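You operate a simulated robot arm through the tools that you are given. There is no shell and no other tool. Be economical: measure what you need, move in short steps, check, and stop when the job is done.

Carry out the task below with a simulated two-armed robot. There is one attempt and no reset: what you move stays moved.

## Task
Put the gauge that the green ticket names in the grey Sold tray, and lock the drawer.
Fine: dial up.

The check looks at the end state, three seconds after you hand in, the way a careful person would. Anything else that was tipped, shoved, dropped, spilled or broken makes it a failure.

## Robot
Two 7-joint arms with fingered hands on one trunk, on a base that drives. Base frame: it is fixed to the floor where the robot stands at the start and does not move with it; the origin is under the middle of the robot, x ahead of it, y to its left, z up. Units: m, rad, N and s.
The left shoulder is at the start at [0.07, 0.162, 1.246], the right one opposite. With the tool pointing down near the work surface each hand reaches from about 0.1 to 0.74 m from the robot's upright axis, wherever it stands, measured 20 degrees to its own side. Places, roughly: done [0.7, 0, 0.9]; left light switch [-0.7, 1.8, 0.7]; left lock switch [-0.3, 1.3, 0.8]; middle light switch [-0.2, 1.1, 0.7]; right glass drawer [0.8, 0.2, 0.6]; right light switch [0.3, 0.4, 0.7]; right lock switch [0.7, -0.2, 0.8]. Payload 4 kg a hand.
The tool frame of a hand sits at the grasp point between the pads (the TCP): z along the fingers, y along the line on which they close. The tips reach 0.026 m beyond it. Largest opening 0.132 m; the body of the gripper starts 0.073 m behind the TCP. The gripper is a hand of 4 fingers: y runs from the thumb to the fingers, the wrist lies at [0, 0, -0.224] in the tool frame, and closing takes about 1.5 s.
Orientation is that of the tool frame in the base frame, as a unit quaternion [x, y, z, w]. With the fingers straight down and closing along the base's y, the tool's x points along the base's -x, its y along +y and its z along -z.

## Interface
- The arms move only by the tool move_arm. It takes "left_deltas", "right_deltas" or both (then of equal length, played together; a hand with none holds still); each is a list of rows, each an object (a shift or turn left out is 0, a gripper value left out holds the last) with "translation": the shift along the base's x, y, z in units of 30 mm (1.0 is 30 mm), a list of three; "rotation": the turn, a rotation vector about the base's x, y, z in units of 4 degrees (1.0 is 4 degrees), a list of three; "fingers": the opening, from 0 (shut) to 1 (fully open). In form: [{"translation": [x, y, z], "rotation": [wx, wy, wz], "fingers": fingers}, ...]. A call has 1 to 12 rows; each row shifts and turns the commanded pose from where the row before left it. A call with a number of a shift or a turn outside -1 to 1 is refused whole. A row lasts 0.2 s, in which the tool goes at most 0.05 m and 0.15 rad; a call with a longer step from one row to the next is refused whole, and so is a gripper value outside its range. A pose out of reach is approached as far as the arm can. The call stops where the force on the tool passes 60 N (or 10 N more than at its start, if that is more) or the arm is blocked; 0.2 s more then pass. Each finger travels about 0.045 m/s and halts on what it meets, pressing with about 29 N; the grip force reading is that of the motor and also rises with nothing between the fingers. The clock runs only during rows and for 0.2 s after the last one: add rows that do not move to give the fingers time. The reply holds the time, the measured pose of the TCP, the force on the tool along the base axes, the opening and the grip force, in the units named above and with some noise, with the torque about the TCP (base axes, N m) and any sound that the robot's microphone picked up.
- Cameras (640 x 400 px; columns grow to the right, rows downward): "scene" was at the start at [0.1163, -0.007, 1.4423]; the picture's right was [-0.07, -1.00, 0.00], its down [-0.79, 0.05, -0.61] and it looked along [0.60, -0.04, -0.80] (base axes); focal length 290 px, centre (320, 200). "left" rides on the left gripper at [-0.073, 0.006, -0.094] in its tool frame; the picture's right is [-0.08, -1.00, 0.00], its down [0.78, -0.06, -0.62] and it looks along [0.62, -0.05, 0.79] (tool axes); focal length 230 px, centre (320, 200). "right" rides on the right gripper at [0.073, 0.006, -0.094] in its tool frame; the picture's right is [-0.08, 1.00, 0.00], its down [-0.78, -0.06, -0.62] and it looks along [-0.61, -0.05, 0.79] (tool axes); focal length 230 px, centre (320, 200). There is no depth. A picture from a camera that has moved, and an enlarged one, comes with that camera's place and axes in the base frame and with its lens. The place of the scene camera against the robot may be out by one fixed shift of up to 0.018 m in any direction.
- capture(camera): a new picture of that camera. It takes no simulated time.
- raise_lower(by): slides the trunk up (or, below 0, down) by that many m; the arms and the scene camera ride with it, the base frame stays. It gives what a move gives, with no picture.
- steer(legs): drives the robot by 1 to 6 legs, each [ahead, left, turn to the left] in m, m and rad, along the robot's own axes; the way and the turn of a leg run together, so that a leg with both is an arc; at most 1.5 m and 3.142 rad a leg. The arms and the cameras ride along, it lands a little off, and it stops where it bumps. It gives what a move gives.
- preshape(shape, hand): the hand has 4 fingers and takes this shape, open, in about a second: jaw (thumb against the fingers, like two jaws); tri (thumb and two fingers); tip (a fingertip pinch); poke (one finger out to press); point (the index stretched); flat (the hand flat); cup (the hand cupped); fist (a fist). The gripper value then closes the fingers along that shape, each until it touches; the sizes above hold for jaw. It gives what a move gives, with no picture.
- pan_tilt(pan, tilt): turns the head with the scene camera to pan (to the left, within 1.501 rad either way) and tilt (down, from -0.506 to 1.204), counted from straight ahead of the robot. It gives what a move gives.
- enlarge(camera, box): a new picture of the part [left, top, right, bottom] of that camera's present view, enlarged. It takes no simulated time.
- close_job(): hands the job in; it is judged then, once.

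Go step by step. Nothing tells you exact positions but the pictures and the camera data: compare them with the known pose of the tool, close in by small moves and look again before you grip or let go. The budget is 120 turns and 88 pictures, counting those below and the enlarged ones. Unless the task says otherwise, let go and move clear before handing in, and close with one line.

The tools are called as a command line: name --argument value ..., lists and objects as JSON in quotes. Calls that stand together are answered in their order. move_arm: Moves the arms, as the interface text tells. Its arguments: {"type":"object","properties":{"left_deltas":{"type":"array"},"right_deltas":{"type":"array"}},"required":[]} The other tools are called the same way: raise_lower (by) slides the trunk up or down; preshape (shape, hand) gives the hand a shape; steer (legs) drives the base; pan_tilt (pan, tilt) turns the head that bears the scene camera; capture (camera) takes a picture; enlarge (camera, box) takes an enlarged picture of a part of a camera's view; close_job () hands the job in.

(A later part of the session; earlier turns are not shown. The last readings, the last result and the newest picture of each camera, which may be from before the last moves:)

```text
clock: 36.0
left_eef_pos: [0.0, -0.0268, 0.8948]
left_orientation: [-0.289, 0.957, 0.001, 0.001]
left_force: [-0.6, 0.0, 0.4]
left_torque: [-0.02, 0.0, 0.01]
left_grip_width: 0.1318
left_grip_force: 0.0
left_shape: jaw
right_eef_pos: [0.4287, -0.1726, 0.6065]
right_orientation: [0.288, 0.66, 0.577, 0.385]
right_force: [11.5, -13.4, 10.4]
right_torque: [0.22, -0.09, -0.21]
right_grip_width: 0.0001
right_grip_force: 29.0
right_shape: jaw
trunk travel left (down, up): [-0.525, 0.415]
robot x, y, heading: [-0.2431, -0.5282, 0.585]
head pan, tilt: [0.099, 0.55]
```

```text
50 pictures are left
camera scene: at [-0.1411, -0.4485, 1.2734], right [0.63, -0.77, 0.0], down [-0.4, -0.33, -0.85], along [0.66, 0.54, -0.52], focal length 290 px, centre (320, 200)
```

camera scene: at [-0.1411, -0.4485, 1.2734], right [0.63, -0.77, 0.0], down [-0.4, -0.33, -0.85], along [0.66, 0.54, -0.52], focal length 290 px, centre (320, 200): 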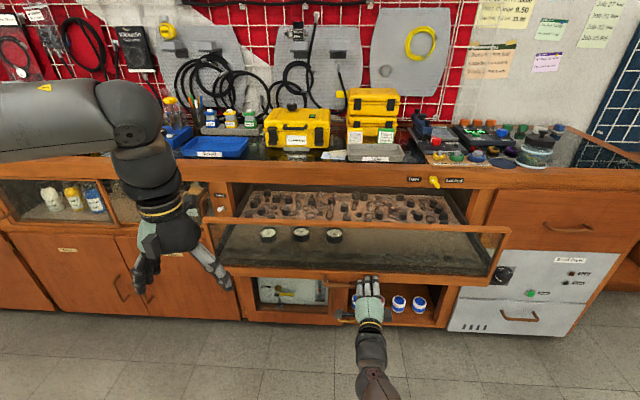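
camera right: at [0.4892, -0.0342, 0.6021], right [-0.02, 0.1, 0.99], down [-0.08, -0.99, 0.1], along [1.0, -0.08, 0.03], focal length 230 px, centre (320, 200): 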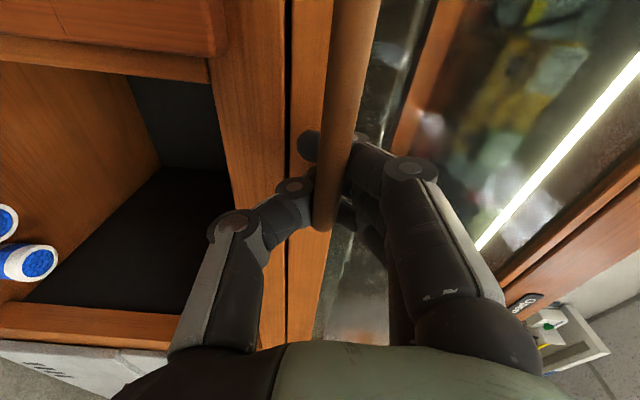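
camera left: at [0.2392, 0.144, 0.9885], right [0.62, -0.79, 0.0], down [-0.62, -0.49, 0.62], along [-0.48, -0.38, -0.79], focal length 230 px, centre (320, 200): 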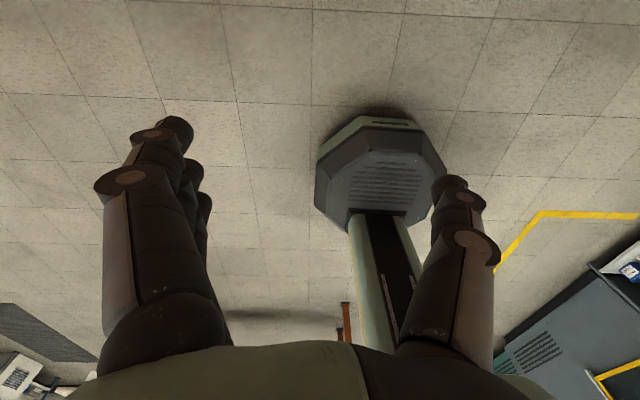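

The drawer is out about 0.22 m. I'll release the handle and withdraw the right hand, then raise the trunk for a downward view into the drawer.

move_arm --right_deltas '[{"fingers": 0.7}, {"fingers": 0.7}, {"fingers": 0.7}, {"fingers": 0.7}, {"fingers": 0.7}, {"fingers": 0.7}, {"translation": [-0.83, -0.55, 0]}, {"translation": [-0.83, -0.55, 0]}, {"translation": [-0.83, -0.55, 0]}]'

capture --camera "right"

```text
clock: 38.0
left_eef_pos: [-0.001, -0.0259, 0.8944]
left_orientation: [-0.289, 0.957, 0.0, 0.0]
left_force: [0.4, -0.4, 0.2]
left_torque: [-0.01, -0.03, 0.0]
left_grip_width: 0.1319
left_grip_force: 0.1
left_shape: jaw
right_eef_pos: [0.3549, -0.2209, 0.6066]
right_orientation: [0.288, 0.661, 0.577, 0.385]
right_force: [0.7, -0.4, 0.2]
right_torque: [0.01, 0.03, -0.02]
right_grip_width: 0.0922
right_grip_force: 0.0
right_shape: jaw
trunk travel left (down, up): [-0.525, 0.415]
robot x, y, heading: [-0.2441, -0.5336, 0.588]
head pan, tilt: [0.099, 0.55]
```

```text
49 pictures are left
camera right: at [0.2357, -0.2099, 0.6017], right [-0.02, 0.11, 0.99], down [-0.09, -0.99, 0.1], along [1.0, -0.09, 0.03], focal length 230 px, centre (320, 200)
```

right: 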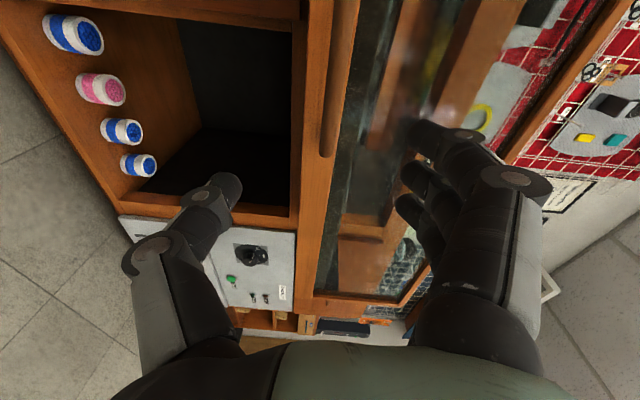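

raise_lower --by 0.4

pan_tilt --pan 0.2 --tilt 0.85

capture --camera "scene"

```text
clock: 41.8
left_eef_pos: [0.0, -0.0241, 1.2947]
left_orientation: [-0.289, 0.957, 0.0, 0.0]
left_force: [0.4, 0.5, 0.3]
left_torque: [-0.04, -0.02, -0.01]
left_grip_width: 0.1317
left_grip_force: 0.1
left_shape: jaw
right_eef_pos: [0.3565, -0.2216, 1.0067]
right_orientation: [0.287, 0.661, 0.576, 0.385]
right_force: [0.6, 0.2, 0.1]
right_torque: [0.01, -0.01, 0.0]
right_grip_width: 0.0919
right_grip_force: 0.1
right_shape: jaw
trunk travel left (down, up): [-0.925, 0.015]
robot x, y, heading: [-0.2392, -0.5288, 0.591]
head pan, tilt: [0.099, 0.55]
```

```text
clock: 42.6
left_eef_pos: [0.0007, -0.0251, 1.2942]
left_orientation: [-0.289, 0.957, 0.0, 0.0]
left_force: [0.2, -0.2, 0.5]
left_torque: [0.01, 0.0, 0.01]
left_grip_width: 0.1318
left_grip_force: 0.0
left_shape: jaw
right_eef_pos: [0.3549, -0.2211, 1.0059]
right_orientation: [0.287, 0.661, 0.576, 0.386]
right_force: [0.7, 0.4, -0.3]
right_torque: [0.03, 0.04, 0.0]
right_grip_width: 0.0921
right_grip_force: 0.1
right_shape: jaw
trunk travel left (down, up): [-0.925, 0.015]
robot x, y, heading: [-0.2419, -0.5319, 0.587]
head pan, tilt: [0.201, 0.85]
```

```text
48 pictures are left
camera scene: at [-0.1546, -0.4475, 1.6477], right [0.71, -0.71, 0.0], down [-0.53, -0.53, -0.66], along [0.47, 0.47, -0.75], focal length 290 px, centre (320, 200)
```

scene: 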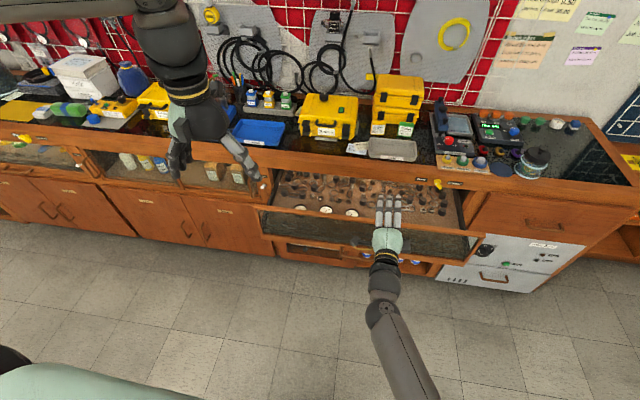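

enlarge --camera "scene" --box '[260, 180, 390, 261]'

enlarge --camera "scene" --box '[290, 195, 365, 230]'

```text
4.92 times, centred on (325, 220) of scene
camera zoom: at [-0.1546, -0.4475, 1.6477], right [0.71, -0.71, 0.0], down [-0.53, -0.53, -0.66], along [0.47, 0.47, -0.75], focal length 1428 px, centre (295, 99)
```

zoom: 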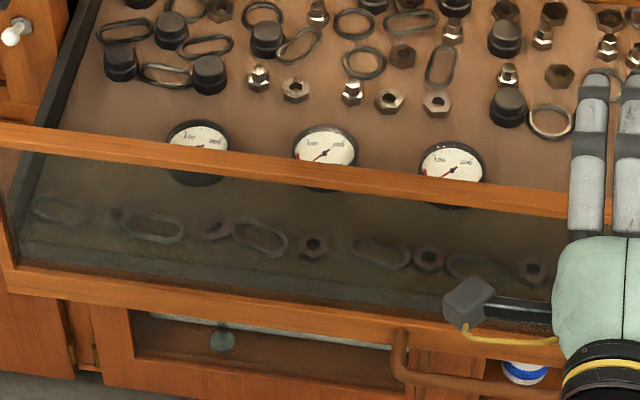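

```text
8.53 times, centred on (328, 212) of scene
camera zoom: at [-0.1546, -0.4475, 1.6477], right [0.71, -0.71, 0.0], down [-0.53, -0.53, -0.66], along [0.47, 0.47, -0.75], focal length 2475 px, centre (256, 93)
```

zoom: 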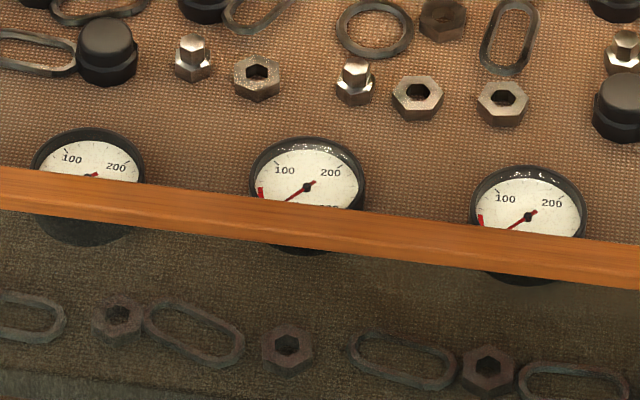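

All three gauges lie face up, but the front rail hides their brand lines. I'll shift the right hand aside and drive forward so the left hand camera can look down at them.

move_arm --right_deltas '[{"translation": [0.55, -0.83, 0]}, {"translation": [0.55, -0.83, 0]}, {"translation": [0.55, -0.83, 0]}, {"translation": [0.55, -0.83, 0]}, {"translation": [0.55, -0.83, 0]}]'

steer --legs '[[0.24, 0, 0]]'

pan_tilt --pan 0.2 --tilt 1.0

capture --camera "scene"

```text
clock: 43.8
left_eef_pos: [0.0016, -0.0254, 1.294]
left_orientation: [-0.289, 0.957, 0.0, 0.0]
left_force: [0.5, -0.5, 1.0]
left_torque: [0.0, 0.03, 0.0]
left_grip_width: 0.1318
left_grip_force: 0.0
left_shape: jaw
right_eef_pos: [0.4386, -0.3463, 1.0069]
right_orientation: [0.287, 0.662, 0.577, 0.384]
right_force: [-0.1, -1.1, -0.7]
right_torque: [-0.01, 0.01, 0.0]
right_grip_width: 0.0919
right_grip_force: 0.0
right_shape: jaw
trunk travel left (down, up): [-0.925, 0.015]
robot x, y, heading: [-0.2433, -0.5287, 0.591]
head pan, tilt: [0.201, 0.85]
```

```text
clock: 45.6
left_eef_pos: [0.2003, 0.1069, 1.2968]
left_orientation: [-0.289, 0.957, 0.0, 0.0]
left_force: [-0.9, 0.1, -0.4]
left_torque: [0.0, -0.06, 0.0]
left_grip_width: 0.1318
left_grip_force: 0.0
left_shape: jaw
right_eef_pos: [0.6368, -0.213, 1.0094]
right_orientation: [0.287, 0.66, 0.577, 0.385]
right_force: [-0.7, -0.9, 0.0]
right_torque: [0.04, -0.02, -0.03]
right_grip_width: 0.0921
right_grip_force: 0.0
right_shape: jaw
trunk travel left (down, up): [-0.925, 0.015]
robot x, y, heading: [-0.0414, -0.3974, 0.584]
head pan, tilt: [0.201, 0.85]
```

```text
clock: 46.3
left_eef_pos: [0.2026, 0.1091, 1.2948]
left_orientation: [-0.29, 0.957, 0.0, 0.0]
left_force: [-0.4, 0.3, 0.4]
left_torque: [-0.01, 0.0, -0.02]
left_grip_width: 0.1316
left_grip_force: 0.3
left_shape: jaw
right_eef_pos: [0.6393, -0.2114, 1.0064]
right_orientation: [0.287, 0.661, 0.576, 0.386]
right_force: [-0.7, 1.1, 0.3]
right_torque: [0.0, 0.03, -0.01]
right_grip_width: 0.0922
right_grip_force: 0.0
right_shape: jaw
trunk travel left (down, up): [-0.925, 0.015]
robot x, y, heading: [-0.0403, -0.3939, 0.584]
head pan, tilt: [0.201, 1.0]
```

```text
45 pictures are left
camera scene: at [0.0407, -0.3199, 1.6366], right [0.71, -0.71, 0.0], down [-0.59, -0.6, -0.54], along [0.38, 0.38, -0.84], focal length 290 px, centre (320, 200)
```

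scene: 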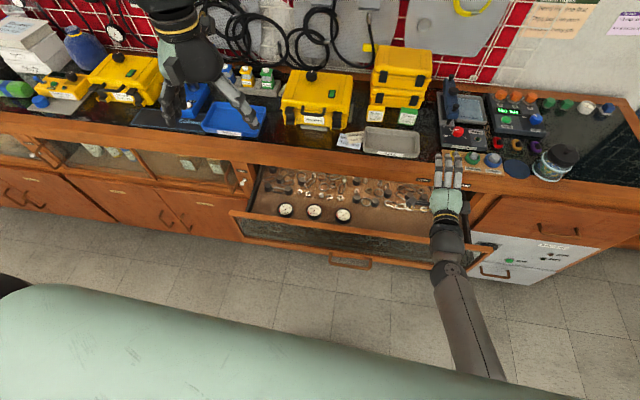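

Now the gauges are fully visible, so I'll zoom in to read the brands.

enlarge --camera "scene" --box '[270, 192, 360, 232]'

enlarge --camera "scene" --box '[225, 150, 500, 280]'

```text
7.11 times, centred on (315, 212) of scene
camera zoom: at [0.0407, -0.3199, 1.6366], right [0.71, -0.71, 0.0], down [-0.59, -0.6, -0.54], along [0.38, 0.38, -0.84], focal length 2063 px, centre (356, 115)
```

zoom: 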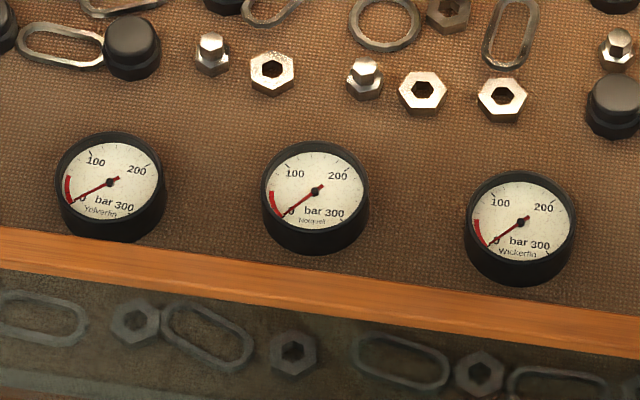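

```text
2.33 times, centred on (362, 215) of scene
camera zoom: at [0.0407, -0.3199, 1.6366], right [0.71, -0.71, 0.0], down [-0.59, -0.6, -0.54], along [0.38, 0.38, -0.84], focal length 675 px, centre (221, 165)
```

zoom: 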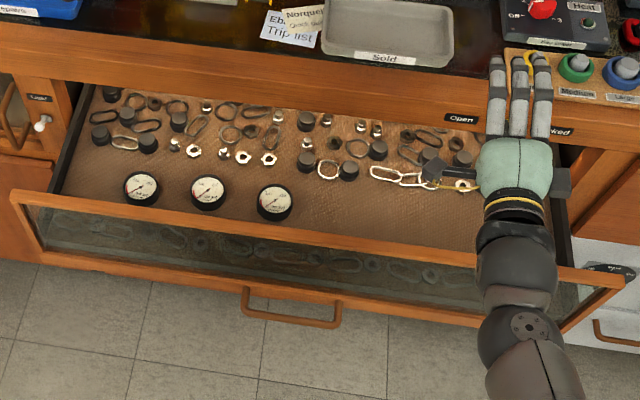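

The left gauge reads Yelverfin, the middle Norquell and the right Wickerfin, so the left one is the target. I'll move the left hand above it, roughly (0.356, 0.186).

move_arm --left_deltas '[{"translation": [0.42, 0.21, -0.9]}, {"translation": [0.42, 0.21, -0.9]}, {"translation": [0.42, 0.21, -0.9]}, {"translation": [0.42, 0.21, -0.9]}, {"translation": [0.42, 0.21, -0.9]}, {"translation": [0.42, 0.21, -0.9]}, {"translation": [0.42, 0.21, -0.9]}, {"translation": [0.42, 0.21, -0.9]}, {"translation": [0.42, 0.21, -0.9]}, {"translation": [0.42, 0.21, -0.9]}, {"translation": [0.42, 0.21, -0.9]}, {"translation": [0.42, 0.21, -0.9]}]'

capture --camera "left"

capture --camera "scene"

```text
clock: 48.9
left_eef_pos: [0.3546, 0.1854, 0.9695]
left_orientation: [-0.289, 0.957, 0.001, -0.001]
left_force: [0.9, -0.8, 0.2]
left_torque: [0.01, 0.0, -0.01]
left_grip_width: 0.1318
left_grip_force: 0.0
left_shape: jaw
right_eef_pos: [0.6408, -0.2113, 1.0051]
right_orientation: [0.287, 0.662, 0.576, 0.385]
right_force: [0.2, -0.4, 0.4]
right_torque: [0.01, -0.01, -0.01]
right_grip_width: 0.0919
right_grip_force: 0.0
right_shape: jaw
trunk travel left (down, up): [-0.925, 0.015]
robot x, y, heading: [-0.0424, -0.394, 0.586]
head pan, tilt: [0.201, 1.0]
```

```text
42 pictures are left
camera left: at [0.4117, 0.2308, 1.0635], right [0.62, -0.79, 0.0], down [-0.62, -0.49, 0.62], along [-0.49, -0.38, -0.79], focal length 230 px, centre (320, 200)
```

left: 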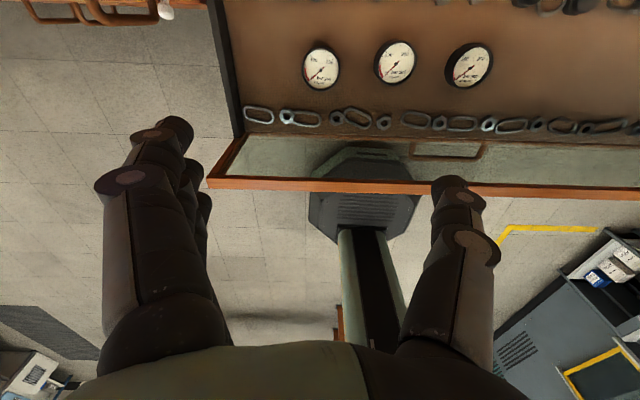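

```text
41 pictures are left
camera scene: at [0.0422, -0.3202, 1.6365], right [0.71, -0.71, 0.0], down [-0.59, -0.6, -0.54], along [0.38, 0.38, -0.84], focal length 290 px, centre (320, 200)
```

scene: 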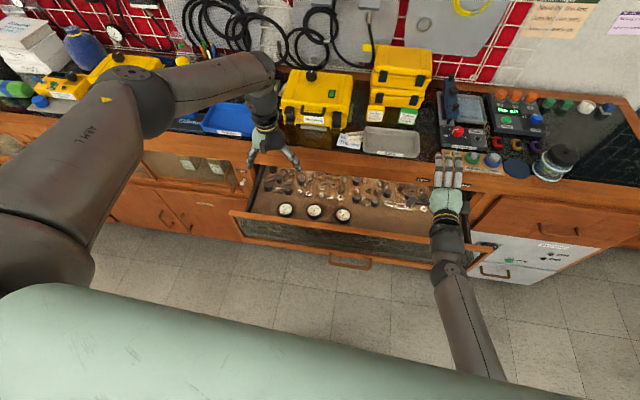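

Triangulated from two cameras, the Yelverfin gauge face is at about (0.363, 0.194, 0.645) and 60 mm across. I'll narrow the jaws to clear the neighbour and descend partway.

move_arm --left_deltas '[{"translation": [0.04, 0.04, -0.97], "fingers": 0.78}, {"translation": [0.04, 0.04, -0.97]}, {"translation": [0.04, 0.04, -0.97]}, {"translation": [0.04, 0.04, -0.97]}, {"translation": [0.04, 0.04, -0.97]}, {"translation": [0.04, 0.04, -0.97]}, {"translation": [0.04, 0.04, -0.97]}]'

capture --camera "left"

enlarge --camera "scene" --box '[230, 100, 390, 260]'

```text
clock: 50.5
left_eef_pos: [0.3433, 0.15, 0.7997]
left_orientation: [-0.289, 0.957, -0.001, 0.001]
left_force: [0.7, 0.6, 0.1]
left_torque: [0.0, 0.01, 0.01]
left_grip_width: 0.1032
left_grip_force: 0.1
left_shape: jaw
left hand out of reach, approached as far as the arm can: row 5, 6, 7
right_eef_pos: [0.6393, -0.2109, 1.0064]
right_orientation: [0.287, 0.661, 0.576, 0.386]
right_force: [-0.8, 0.2, 0.7]
right_torque: [0.04, 0.01, -0.02]
right_grip_width: 0.0924
right_grip_force: 0.2
right_shape: jaw
trunk travel left (down, up): [-0.925, 0.015]
robot x, y, heading: [-0.0424, -0.3932, 0.586]
head pan, tilt: [0.201, 1.0]
```

```text
40 pictures are left
camera left: at [0.3996, 0.1952, 0.8933], right [0.62, -0.79, 0.0], down [-0.62, -0.48, 0.62], along [-0.48, -0.38, -0.79], focal length 230 px, centre (320, 200)
```

left: 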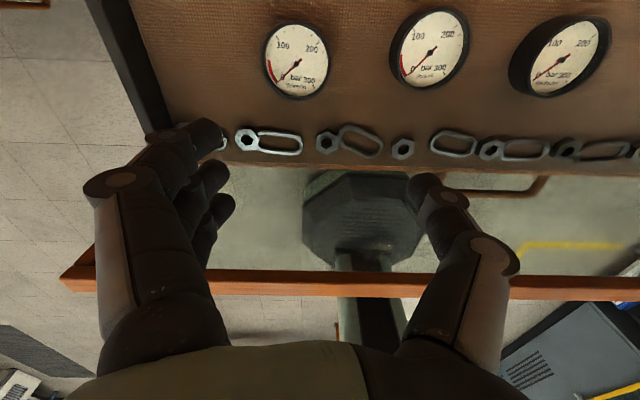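

```text
2.50 times, centred on (310, 180) of scene
camera zoom: at [0.0405, -0.3201, 1.6366], right [0.71, -0.71, 0.0], down [-0.59, -0.6, -0.54], along [0.38, 0.38, -0.84], focal length 725 px, centre (345, 250)
```

zoom: 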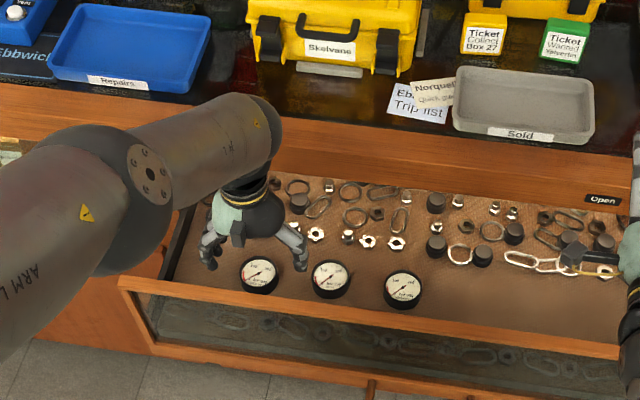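

The arm can't reach lower with the trunk this high. I'll lift both hands relative to the trunk, then lower the trunk.

move_arm --left_deltas '[{"translation": [0, 0, 1]}, {"translation": [0, 0, 1]}, {"translation": [0, 0, 1]}, {"translation": [0, 0, 1]}, {"translation": [0, 0, 1]}, {"translation": [0, 0, 1]}, {}, {}, {}]' --right_deltas '[{"translation": [0, 0, 1]}, {"translation": [0, 0, 1]}, {"translation": [0, 0, 1]}, {"translation": [0, 0, 1]}, {"translation": [0, 0, 1]}, {"translation": [0, 0, 1]}, {"translation": [0, 0, 1]}, {"translation": [0, 0, 1]}, {"translation": [0, 0, 1]}]'

```text
clock: 52.5
left_eef_pos: [0.3433, 0.1495, 0.9782]
left_orientation: [-0.289, 0.957, 0.0, 0.0]
left_force: [-0.5, 0.2, 0.5]
left_torque: [0.01, -0.02, 0.03]
left_grip_width: 0.103
left_grip_force: 0.0
left_shape: jaw
right_eef_pos: [0.6383, -0.2121, 1.2767]
right_orientation: [0.288, 0.661, 0.575, 0.385]
right_force: [-0.4, -0.1, -0.4]
right_torque: [0.03, 0.01, 0.03]
right_grip_width: 0.0921
right_grip_force: 0.0
right_shape: jaw
trunk travel left (down, up): [-0.925, 0.015]
robot x, y, heading: [-0.0437, -0.3936, 0.584]
head pan, tilt: [0.201, 1.0]
```

raise_lower --by -0.25

move_arm --left_deltas '[{"translation": [0.34, 0.72, 0]}, {"translation": [0.34, 0.72, 0]}]'

capture --camera "left"

capture --camera "scene"

```text
clock: 55.1
left_eef_pos: [0.344, 0.1486, 0.7293]
left_orientation: [-0.289, 0.957, 0.0, 0.0]
left_force: [-0.5, 0.9, -0.2]
left_torque: [0.02, 0.02, 0.0]
left_grip_width: 0.103
left_grip_force: 0.1
left_shape: jaw
right_eef_pos: [0.6378, -0.2117, 1.026]
right_orientation: [0.288, 0.661, 0.575, 0.386]
right_force: [1.0, 0.3, 0.4]
right_torque: [0.03, -0.01, -0.02]
right_grip_width: 0.0918
right_grip_force: 0.1
right_shape: jaw
trunk travel left (down, up): [-0.675, 0.265]
robot x, y, heading: [-0.042, -0.3949, 0.589]
head pan, tilt: [0.201, 1.0]
```

```text
clock: 55.7
left_eef_pos: [0.3612, 0.1902, 0.7288]
left_orientation: [-0.288, 0.958, 0.0, 0.0]
left_force: [-9.6, -10.0, 0.7]
left_torque: [1.21, -1.17, -0.2]
left_grip_width: 0.1032
left_grip_force: 0.0
left_shape: jaw
right_eef_pos: [0.6366, -0.2125, 1.0274]
right_orientation: [0.288, 0.661, 0.577, 0.385]
right_force: [0.4, -0.2, 0.1]
right_torque: [0.01, 0.02, -0.03]
right_grip_width: 0.0922
right_grip_force: 0.0
right_shape: jaw
trunk travel left (down, up): [-0.675, 0.265]
robot x, y, heading: [-0.0424, -0.3975, 0.586]
head pan, tilt: [0.201, 1.0]
```

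```text
38 pictures are left
camera left: at [0.4186, 0.2355, 0.8225], right [0.61, -0.79, 0.0], down [-0.62, -0.48, 0.62], along [-0.49, -0.38, -0.79], focal length 230 px, centre (320, 200)
```

left: 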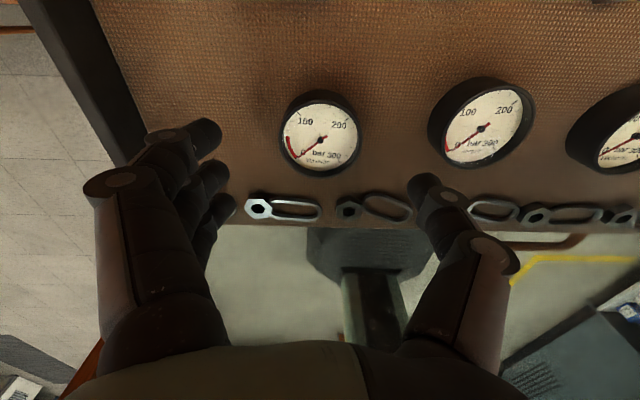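

```text
37 pictures are left
camera scene: at [0.0385, -0.3223, 1.3867], right [0.71, -0.71, 0.0], down [-0.59, -0.6, -0.54], along [0.38, 0.38, -0.84], focal length 290 px, centre (320, 200)
```

scene: 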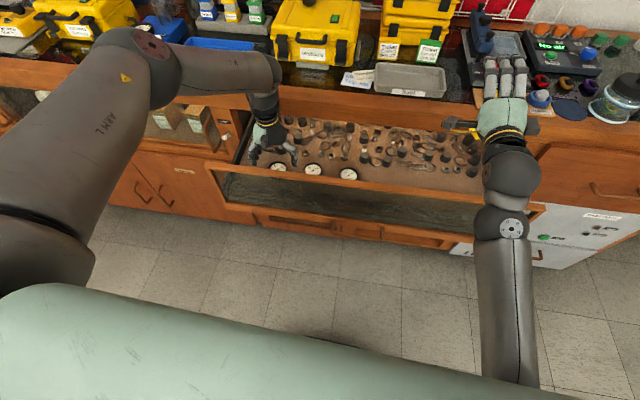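

A 10 N force shows the wrist is touching the counter edge. I'll back off and tilt the hand 20° so the wrist leans away from the counter.

move_arm --left_deltas '[{"translation": [-0.83, -0.55, 0]}, {"rotation": [0.555, -0.832, 0]}, {"rotation": [0.555, -0.832, 0]}, {"rotation": [0.555, -0.832, 0]}, {"rotation": [0.555, -0.832, 0]}, {"rotation": [0.555, -0.832, 0]}, {"translation": [0.43, 0.34, 0]}, {"translation": [0.43, 0.34, 0]}]'

capture --camera "left"

```text
clock: 57.5
left_eef_pos: [0.365, 0.1951, 0.73]
left_orientation: [-0.285, 0.943, 0.051, 0.167]
left_force: [0.0, 0.7, 0.1]
left_torque: [0.02, -0.04, -0.02]
left_grip_width: 0.1031
left_grip_force: 0.1
left_shape: jaw
right_eef_pos: [0.6384, -0.2116, 1.0263]
right_orientation: [0.288, 0.661, 0.576, 0.385]
right_force: [-0.6, 0.3, 0.6]
right_torque: [0.02, 0.0, -0.04]
right_grip_width: 0.092
right_grip_force: 0.1
right_shape: jaw
trunk travel left (down, up): [-0.675, 0.265]
robot x, y, heading: [-0.0404, -0.3962, 0.586]
head pan, tilt: [0.201, 1.0]
```

```text
36 pictures are left
camera left: at [0.3915, 0.2218, 0.8419], right [0.61, -0.79, 0.03], down [-0.76, -0.58, 0.31], along [-0.23, -0.21, -0.95], focal length 230 px, centre (320, 200)
```

left: 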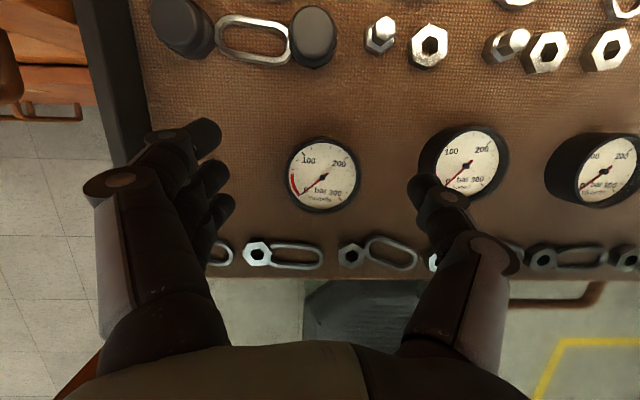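

Contact is gone and the gauge is centred between the jaws. Descending to grasp depth.

move_arm --left_deltas '[{"translation": [-0.05, -0.07, -0.93]}, {"translation": [-0.05, -0.07, -0.93]}, {"translation": [-0.05, -0.07, -0.93]}]'

capture --camera "left"

enlarge --camera "scene" --box '[210, 80, 370, 220]'

```text
clock: 58.3
left_eef_pos: [0.3827, 0.193, 0.6753]
left_orientation: [-0.281, 0.939, 0.052, 0.19]
left_force: [5.5, -5.1, 40.2]
left_torque: [2.01, 2.24, 0.04]
left_grip_width: 0.1035
left_grip_force: 0.1
left_shape: jaw
right_eef_pos: [0.6368, -0.2148, 1.0284]
right_orientation: [0.289, 0.66, 0.576, 0.385]
right_force: [1.1, 0.1, -1.2]
right_torque: [-0.04, 0.0, -0.02]
right_grip_width: 0.0921
right_grip_force: 0.1
right_shape: jaw
trunk travel left (down, up): [-0.675, 0.265]
robot x, y, heading: [-0.043, -0.3972, 0.585]
head pan, tilt: [0.201, 1.0]
stopped in row 3 (left hand): the force on the tool passed its limit at 71 N (the readings are from after the stop); the commanded pose is now the measured one
```

```text
35 pictures are left
camera left: at [0.4043, 0.2162, 0.7895], right [0.61, -0.79, 0.04], down [-0.77, -0.58, 0.27], along [-0.19, -0.19, -0.96], focal length 230 px, centre (320, 200)
```

left: 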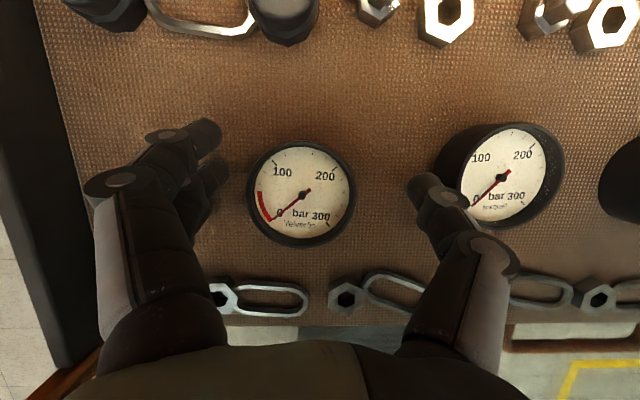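

```text
2.86 times, centred on (290, 150) of scene
camera zoom: at [0.039, -0.3246, 1.3873], right [0.71, -0.71, 0.0], down [-0.59, -0.59, -0.54], along [0.38, 0.38, -0.84], focal length 829 px, centre (406, 343)
```

zoom: 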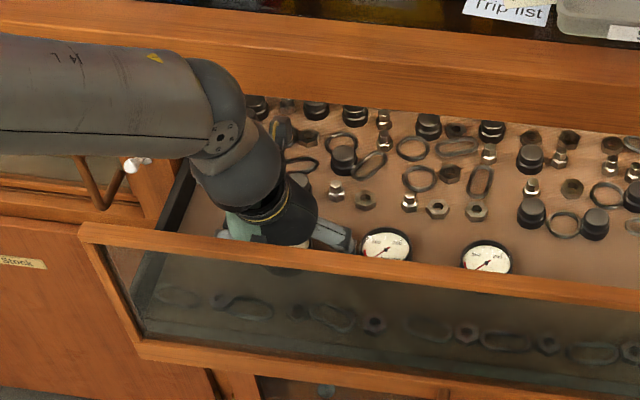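

About 40 N upward with the contact beneath the fingers suggests the fingertips reached the drawer floor, so the floor is higher than I estimated. I'll lift 8 mm, shift 10 mm left to centre on the gauge, and check.

move_arm --left_deltas '[{"translation": [0, 0, 0.3]}, {"translation": [-0.1, 0.33, 0]}, {}]'

capture --camera "left"

```text
clock: 59.1
left_eef_pos: [0.3729, 0.2015, 0.6773]
left_orientation: [-0.283, 0.94, 0.052, 0.183]
left_force: [2.8, -4.4, 27.8]
left_torque: [1.12, 1.32, 0.13]
left_grip_width: 0.102
left_grip_force: 0.1
left_shape: jaw
right_eef_pos: [0.6376, -0.2154, 1.0291]
right_orientation: [0.289, 0.659, 0.578, 0.385]
right_force: [0.1, 0.1, 0.1]
right_torque: [-0.01, 0.02, -0.03]
right_grip_width: 0.0921
right_grip_force: 0.0
right_shape: jaw
trunk travel left (down, up): [-0.675, 0.265]
robot x, y, heading: [-0.0408, -0.3952, 0.583]
head pan, tilt: [0.201, 1.0]
```

```text
33 pictures are left
camera left: at [0.3962, 0.2253, 0.7922], right [0.61, -0.79, 0.03], down [-0.77, -0.58, 0.28], along [-0.2, -0.2, -0.96], focal length 230 px, centre (320, 200)
```

left: 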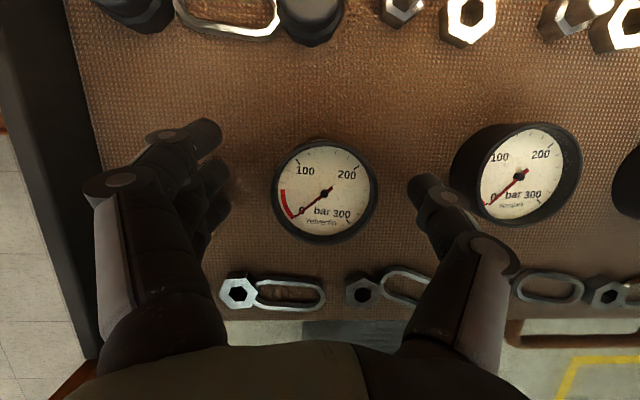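

The gauge is centred and the fingers are still lightly touching the mat. I'll lift slightly more and close.

move_arm --left_deltas '[{"translation": [0, 0, 0.3]}, {"fingers": 0.6}, {"fingers": 0.5}, {"fingers": 0.4}, {"fingers": 0.3}, {"fingers": 0.2}, {"fingers": 0.2}, {"fingers": 0.2}]'

capture --camera "left"

```text
clock: 60.9
left_eef_pos: [0.3742, 0.2016, 0.6833]
left_orientation: [-0.282, 0.941, 0.051, 0.182]
left_force: [1.0, -0.2, 1.9]
left_torque: [0.07, 0.01, -0.01]
left_grip_width: 0.0425
left_grip_force: 29.2
left_shape: jaw
right_eef_pos: [0.6387, -0.2117, 1.028]
right_orientation: [0.287, 0.662, 0.575, 0.386]
right_force: [-0.1, 0.7, -0.4]
right_torque: [0.0, 0.03, 0.01]
right_grip_width: 0.0922
right_grip_force: 0.1
right_shape: jaw
trunk travel left (down, up): [-0.675, 0.265]
robot x, y, heading: [-0.0411, -0.3913, 0.589]
head pan, tilt: [0.201, 1.0]
```

```text
32 pictures are left
camera left: at [0.3969, 0.2271, 0.7978], right [0.61, -0.79, 0.04], down [-0.77, -0.58, 0.28], along [-0.2, -0.2, -0.96], focal length 230 px, centre (320, 200)
```

left: 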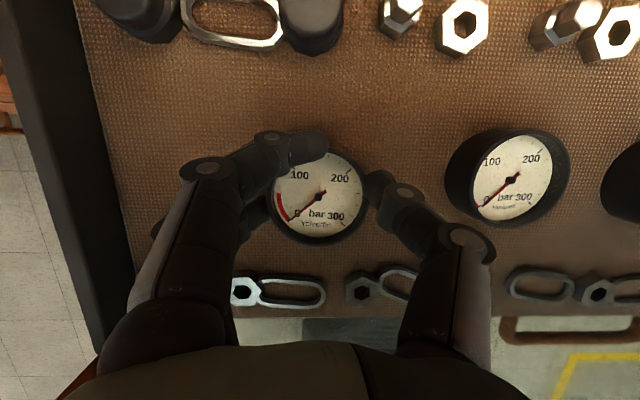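

The gauge is gripped. Lifting slowly to test the hold.

move_arm --left_deltas '[{"translation": [0, 0, 0.5]}, {"translation": [0, 0, 0.5]}, {"translation": [0, 0, 0.5]}, {"translation": [0, 0, 0.5]}]'

capture --camera "left"

```text
clock: 61.9
left_eef_pos: [0.3721, 0.2029, 0.7435]
left_orientation: [-0.283, 0.941, 0.051, 0.18]
left_force: [0.5, 0.4, -0.6]
left_torque: [0.0, -0.01, -0.02]
left_grip_width: 0.0426
left_grip_force: 28.7
left_shape: jaw
right_eef_pos: [0.6386, -0.2122, 1.0265]
right_orientation: [0.288, 0.661, 0.575, 0.386]
right_force: [0.0, -0.3, -0.1]
right_torque: [-0.02, 0.03, 0.04]
right_grip_width: 0.0923
right_grip_force: 0.1
right_shape: jaw
trunk travel left (down, up): [-0.675, 0.265]
robot x, y, heading: [-0.0451, -0.3958, 0.59]
head pan, tilt: [0.201, 1.0]
```

```text
31 pictures are left
camera left: at [0.396, 0.2272, 0.8569], right [0.61, -0.79, 0.03], down [-0.77, -0.58, 0.28], along [-0.21, -0.2, -0.96], focal length 230 px, centre (320, 200)
```

left: 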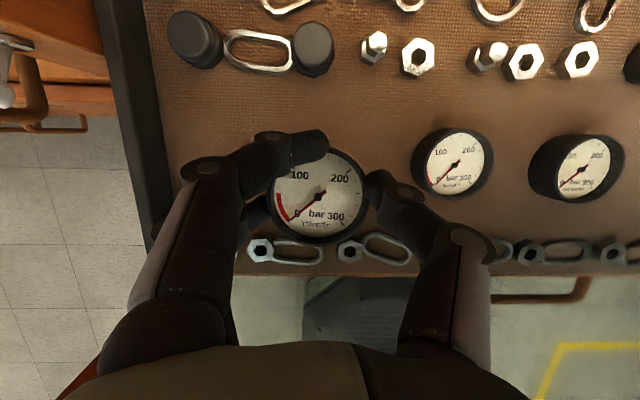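

The Yelverfin gauge is securely held. I'll raise both hands above the bench clutter before driving to the Sold tray.

move_arm --left_deltas '[{"translation": [0, 0, 1]}, {"translation": [0, 0, 1]}, {"translation": [0, 0, 1]}, {"translation": [0, 0, 1]}, {"translation": [0, 0, 1]}, {"translation": [0, 0, 1]}, {"translation": [0, 0, 1]}, {"translation": [0, 0, 1]}, {"translation": [0, 0, 1]}, {"translation": [0, 0, 1]}, {"translation": [0, 0, 1]}, {"translation": [0, 0, 1]}]' --right_deltas '[{"translation": [0, 0, 0.9]}, {"translation": [0, 0, 0.9]}, {"translation": [0, 0, 0.9]}, {"translation": [0, 0, 0.9]}, {"translation": [0, 0, 0.9]}, {"translation": [0, 0, 0.9]}, {"translation": [-0.83, -0.55, 0.3]}, {"translation": [-0.83, -0.55, 0.3]}, {"translation": [-0.83, -0.55, 0.3]}, {"translation": [-0.83, -0.55, 0.3]}, {}, {}]'

steer --legs '[[0, -0.18, 0], [0.14, 0, 0]]'

capture --camera "scene"

```text
clock: 64.5
left_eef_pos: [0.3716, 0.2019, 1.1036]
left_orientation: [-0.282, 0.941, 0.052, 0.181]
left_force: [0.0, 0.2, -1.0]
left_torque: [0.04, 0.0, -0.02]
left_grip_width: 0.0419
left_grip_force: 28.7
left_shape: jaw
right_eef_pos: [0.5564, -0.2684, 1.2182]
right_orientation: [0.288, 0.66, 0.576, 0.386]
right_force: [-0.8, 0.0, -0.6]
right_torque: [-0.03, -0.01, -0.01]
right_grip_width: 0.0919
right_grip_force: 0.0
right_shape: jaw
right hand out of reach, approached as far as the arm can: row 10
trunk travel left (down, up): [-0.675, 0.265]
robot x, y, heading: [-0.0423, -0.3956, 0.588]
head pan, tilt: [0.201, 1.0]
```

```text
clock: 66.9
left_eef_pos: [0.587, 0.1306, 1.1046]
left_orientation: [-0.283, 0.94, 0.051, 0.182]
left_force: [0.0, 0.5, -1.5]
left_torque: [0.02, -0.03, -0.03]
left_grip_width: 0.0425
left_grip_force: 29.0
left_shape: jaw
right_eef_pos: [0.7709, -0.3409, 1.2196]
right_orientation: [0.288, 0.661, 0.576, 0.386]
right_force: [-0.3, 0.1, -1.0]
right_torque: [-0.02, -0.01, 0.02]
right_grip_width: 0.092
right_grip_force: 0.0
right_shape: jaw
trunk travel left (down, up): [-0.675, 0.265]
robot x, y, heading: [0.1722, -0.47, 0.588]
head pan, tilt: [0.201, 1.0]
```

```text
30 pictures are left
camera scene: at [0.255, -0.3925, 1.3867], right [0.71, -0.71, 0.0], down [-0.59, -0.6, -0.54], along [0.38, 0.38, -0.84], focal length 290 px, centre (320, 200)
```

scene: 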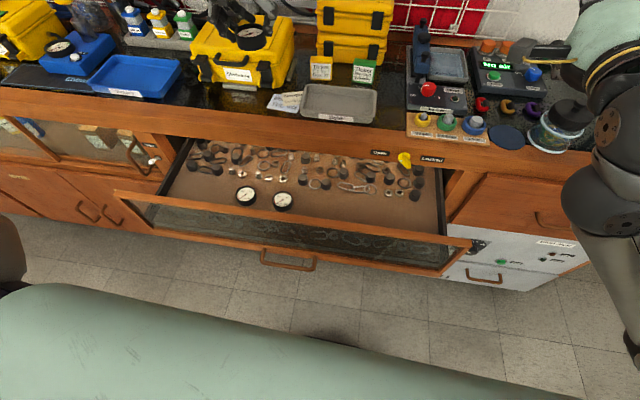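

The gauge is held above the yellow case, and the Sold tray is at about (0.69, −0.01). Moving over the tray at constant height.

move_arm --left_deltas '[{"translation": [0.69, -0.93, 0.1]}, {"translation": [0.69, -0.93, 0.1]}, {"translation": [0.69, -0.93, 0]}, {"translation": [0.69, -0.93, 0]}, {"translation": [0.69, -0.93, 0]}]'

capture --camera "left"

capture --camera "scene"

```text
clock: 68.1
left_eef_pos: [0.6938, -0.0084, 1.1086]
left_orientation: [-0.283, 0.94, 0.051, 0.182]
left_force: [0.1, 0.1, -1.3]
left_torque: [-0.01, 0.01, 0.04]
left_grip_width: 0.0423
left_grip_force: 29.1
left_shape: jaw
right_eef_pos: [0.7721, -0.3404, 1.2166]
right_orientation: [0.289, 0.661, 0.576, 0.385]
right_force: [0.1, -0.7, -0.7]
right_torque: [-0.01, 0.0, 0.02]
right_grip_width: 0.092
right_grip_force: 0.0
right_shape: jaw
trunk travel left (down, up): [-0.675, 0.265]
robot x, y, heading: [0.1716, -0.4673, 0.585]
head pan, tilt: [0.201, 1.0]
```

```text
29 pictures are left
camera left: at [0.7165, 0.0147, 1.2233], right [0.61, -0.79, 0.03], down [-0.77, -0.58, 0.28], along [-0.21, -0.2, -0.96], focal length 230 px, centre (320, 200)
```

left: 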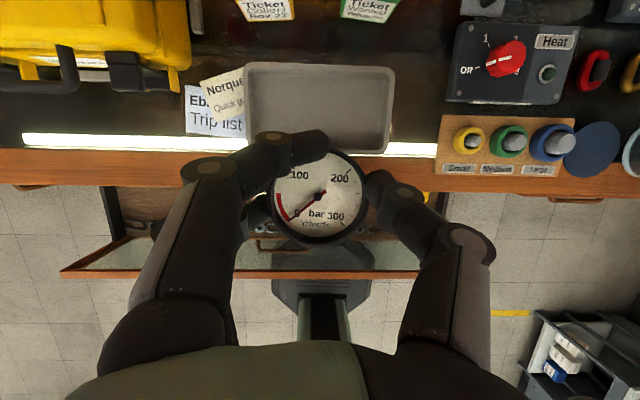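

```text
28 pictures are left
camera scene: at [0.2577, -0.3934, 1.3865], right [0.71, -0.71, 0.0], down [-0.59, -0.6, -0.54], along [0.38, 0.38, -0.84], focal length 290 px, centre (320, 200)
```

scene: 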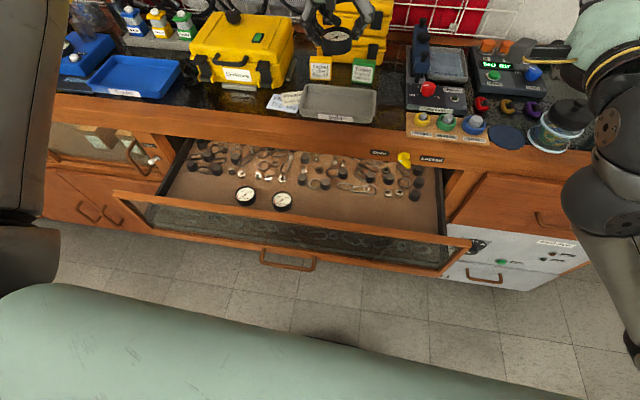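

The left camera, which is more reliable, puts the tray centre at about (0.74, 0.025). I'll move 55 mm inward and descend partway.

move_arm --left_deltas '[{"translation": [0.77, 0.52, 0]}, {"translation": [0.77, 0.52, 0]}, {"translation": [0, 0, -0.9]}, {"translation": [0, 0, -0.9]}, {"translation": [0, 0, -0.9]}, {}]'

capture --camera "left"

capture --camera "scene"

```text
clock: 69.5
left_eef_pos: [0.7372, 0.0231, 1.0285]
left_orientation: [-0.284, 0.94, 0.051, 0.182]
left_force: [-0.8, -0.1, -0.9]
left_torque: [0.0, 0.0, 0.01]
left_grip_width: 0.0421
left_grip_force: 29.8
left_shape: jaw
right_eef_pos: [0.7715, -0.3397, 1.2179]
right_orientation: [0.288, 0.66, 0.576, 0.386]
right_force: [1.0, -0.7, 0.6]
right_torque: [0.04, 0.0, -0.03]
right_grip_width: 0.0921
right_grip_force: 0.1
right_shape: jaw
trunk travel left (down, up): [-0.675, 0.265]
robot x, y, heading: [0.1733, -0.4677, 0.591]
head pan, tilt: [0.201, 1.0]
```

```text
27 pictures are left
camera left: at [0.7604, 0.0473, 1.1419], right [0.61, -0.79, 0.04], down [-0.77, -0.58, 0.28], along [-0.2, -0.2, -0.96], focal length 230 px, centre (320, 200)
```

left: 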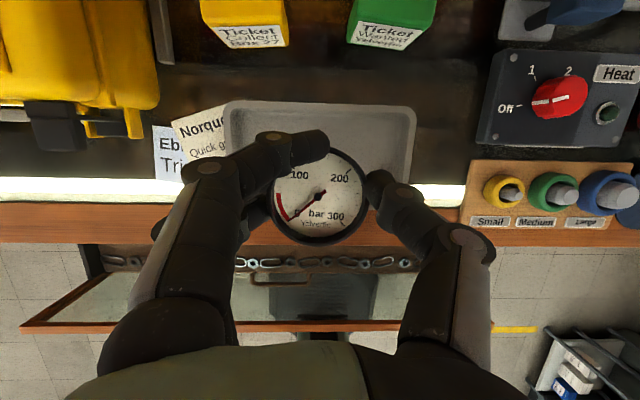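

```text
26 pictures are left
camera scene: at [0.2557, -0.3923, 1.3866], right [0.71, -0.71, 0.0], down [-0.59, -0.6, -0.54], along [0.38, 0.38, -0.84], focal length 290 px, centre (320, 200)
```

scene: 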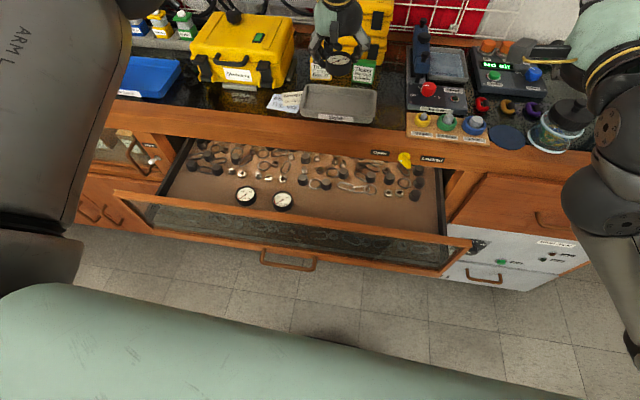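

I'm about 12 mm short of the tray centre in depth. Correcting that and descending further.

move_arm --left_deltas '[{"translation": [0.3, 0.2, 0]}, {"translation": [0, 0, -0.9]}, {"translation": [0, 0, -0.9]}, {}]'

capture --camera "left"

enlarge --camera "scene" --box '[260, 20, 420, 140]'

```text
clock: 70.5
left_eef_pos: [0.7443, 0.0283, 0.9733]
left_orientation: [-0.282, 0.941, 0.051, 0.181]
left_force: [0.0, -0.9, -1.4]
left_torque: [0.04, 0.02, 0.0]
left_grip_width: 0.0423
left_grip_force: 29.3
left_shape: jaw
right_eef_pos: [0.7726, -0.34, 1.2182]
right_orientation: [0.289, 0.661, 0.575, 0.386]
right_force: [-1.0, -0.3, 0.0]
right_torque: [0.0, 0.02, -0.01]
right_grip_width: 0.092
right_grip_force: 0.1
right_shape: jaw
trunk travel left (down, up): [-0.675, 0.265]
robot x, y, heading: [0.173, -0.4669, 0.584]
head pan, tilt: [0.201, 1.0]
```

```text
25 pictures are left
camera left: at [0.7692, 0.0521, 1.0872], right [0.61, -0.79, 0.04], down [-0.77, -0.58, 0.28], along [-0.2, -0.2, -0.96], focal length 230 px, centre (320, 200)
```

left: 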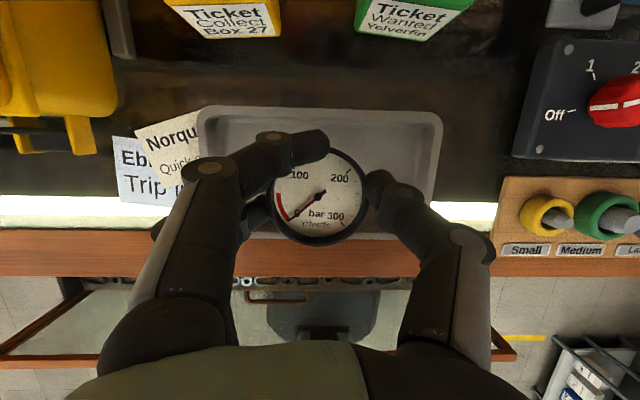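

```text
3.33 times, centred on (340, 80) of scene
camera zoom: at [0.256, -0.3926, 1.3866], right [0.71, -0.71, 0.0], down [-0.59, -0.6, -0.54], along [0.38, 0.38, -0.84], focal length 967 px, centre (253, 600)
```

zoom: 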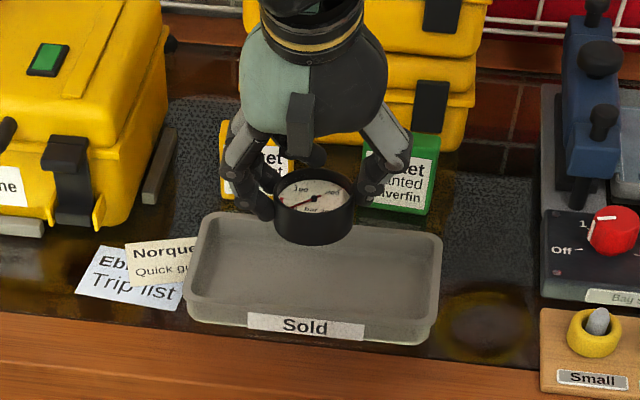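

The gauge is centred over the tray. I'll descend in small steps while watching the force.

move_arm --left_deltas '[{"translation": [0, 0, -0.5]}, {"translation": [0, 0, -0.5]}, {"translation": [0, 0, -0.4]}, {}]'

enlarge --camera "scene" --box '[260, 20, 420, 140]'

```text
clock: 71.5
left_eef_pos: [0.7466, 0.0288, 0.9319]
left_orientation: [-0.283, 0.94, 0.051, 0.181]
left_force: [-0.5, -1.1, -0.1]
left_torque: [0.02, 0.04, -0.01]
left_grip_width: 0.0423
left_grip_force: 28.7
left_shape: jaw
right_eef_pos: [0.7729, -0.3392, 1.2183]
right_orientation: [0.289, 0.66, 0.576, 0.386]
right_force: [0.5, -0.9, -0.2]
right_torque: [0.01, 0.02, 0.0]
right_grip_width: 0.0923
right_grip_force: 0.0
right_shape: jaw
trunk travel left (down, up): [-0.675, 0.265]
robot x, y, heading: [0.1732, -0.4677, 0.588]
head pan, tilt: [0.201, 1.0]
```

```text
3.33 times, centred on (340, 80) of scene
camera zoom: at [0.2561, -0.3923, 1.3865], right [0.71, -0.71, 0.0], down [-0.59, -0.6, -0.54], along [0.38, 0.38, -0.84], focal length 967 px, centre (253, 600)
```

zoom: 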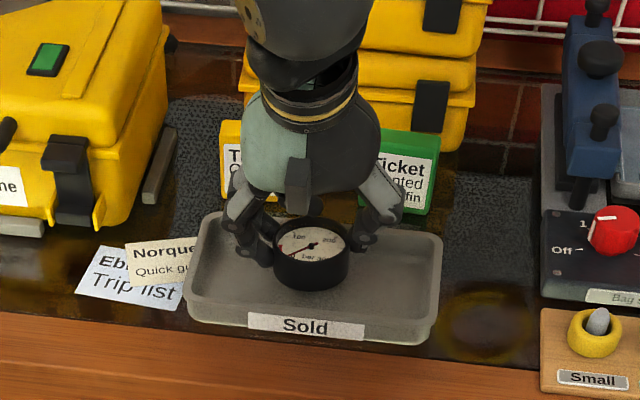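

move_arm --left_deltas '[{"translation": [0, 0, -0.3]}, {}]'

move_arm --left_deltas '[{"translation": [0, 0, -0.25]}, {}]'

capture --camera "left"

enlarge --camera "scene" --box '[260, 20, 420, 140]'

```text
clock: 72.1
left_eef_pos: [0.7466, 0.0286, 0.9215]
left_orientation: [-0.284, 0.94, 0.051, 0.18]
left_force: [-0.5, 0.4, -1.2]
left_torque: [-0.01, 0.03, -0.01]
left_grip_width: 0.0424
left_grip_force: 29.4
left_shape: jaw
right_eef_pos: [0.7727, -0.3399, 1.2187]
right_orientation: [0.288, 0.661, 0.576, 0.386]
right_force: [0.2, 0.4, 0.4]
right_torque: [0.0, 0.01, 0.02]
right_grip_width: 0.0923
right_grip_force: 0.1
right_shape: jaw
trunk travel left (down, up): [-0.675, 0.265]
robot x, y, heading: [0.1733, -0.4689, 0.588]
head pan, tilt: [0.201, 1.0]
```

```text
clock: 72.7
left_eef_pos: [0.7469, 0.0299, 0.9149]
left_orientation: [-0.283, 0.941, 0.051, 0.181]
left_force: [-0.3, -0.2, -1.0]
left_torque: [-0.01, -0.02, -0.01]
left_grip_width: 0.0422
left_grip_force: 29.8
left_shape: jaw
right_eef_pos: [0.7713, -0.3389, 1.219]
right_orientation: [0.288, 0.661, 0.575, 0.386]
right_force: [0.2, -0.3, -0.4]
right_torque: [-0.01, -0.01, -0.01]
right_grip_width: 0.092
right_grip_force: 0.0
right_shape: jaw
trunk travel left (down, up): [-0.675, 0.265]
robot x, y, heading: [0.1729, -0.4641, 0.588]
head pan, tilt: [0.201, 1.0]
```

```text
22 pictures are left
camera left: at [0.7701, 0.0527, 1.0291], right [0.61, -0.79, 0.04], down [-0.77, -0.58, 0.28], along [-0.2, -0.2, -0.96], focal length 230 px, centre (320, 200)
```

left: 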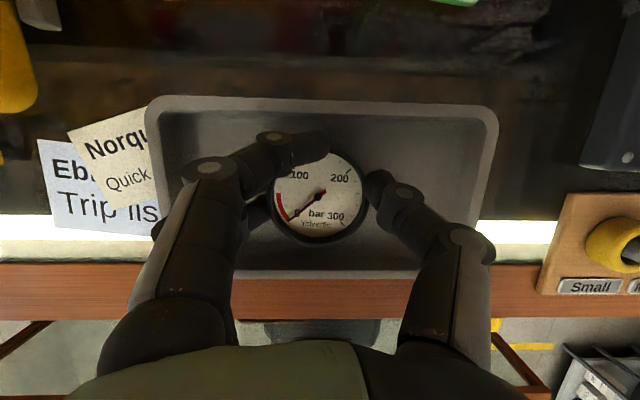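

```text
3.33 times, centred on (340, 80) of scene
camera zoom: at [0.2561, -0.3923, 1.3866], right [0.71, -0.71, 0.0], down [-0.59, -0.6, -0.54], along [0.38, 0.38, -0.84], focal length 967 px, centre (253, 600)
```

zoom: 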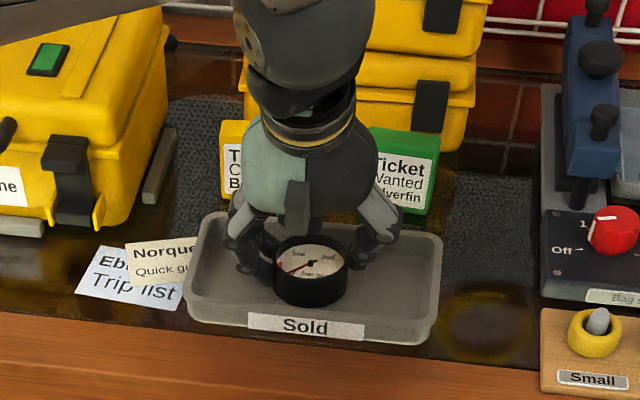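

Still no contact, and the gauge is well inside the tray. Continuing down.

move_arm --left_deltas '[{"translation": [0, 0, -0.25]}, {}]'

move_arm --left_deltas '[{"translation": [0, 0, -0.2]}, {}]'

```text
clock: 73.3
left_eef_pos: [0.7465, 0.0293, 0.912]
left_orientation: [-0.283, 0.94, 0.051, 0.185]
left_force: [2.3, 2.6, 21.2]
left_torque: [0.54, -0.02, -0.08]
left_grip_width: 0.0428
left_grip_force: 30.1
left_shape: jaw
right_eef_pos: [0.7701, -0.3409, 1.2201]
right_orientation: [0.288, 0.66, 0.576, 0.386]
right_force: [-0.8, 0.2, 0.1]
right_torque: [-0.01, 0.0, -0.01]
right_grip_width: 0.092
right_grip_force: 0.1
right_shape: jaw
trunk travel left (down, up): [-0.675, 0.265]
robot x, y, heading: [0.1768, -0.4692, 0.59]
head pan, tilt: [0.201, 1.0]
```

```text
clock: 73.9
left_eef_pos: [0.747, 0.0291, 0.9111]
left_orientation: [-0.283, 0.939, 0.053, 0.189]
left_force: [6.5, 6.3, 44.7]
left_torque: [0.72, -0.27, -0.05]
left_grip_width: 0.0432
left_grip_force: 29.1
left_shape: jaw
right_eef_pos: [0.7683, -0.343, 1.2213]
right_orientation: [0.287, 0.659, 0.577, 0.386]
right_force: [0.2, -0.8, -0.6]
right_torque: [0.0, -0.01, 0.02]
right_grip_width: 0.0921
right_grip_force: 0.1
right_shape: jaw
trunk travel left (down, up): [-0.675, 0.265]
robot x, y, heading: [0.1734, -0.4647, 0.585]
head pan, tilt: [0.201, 1.0]
```

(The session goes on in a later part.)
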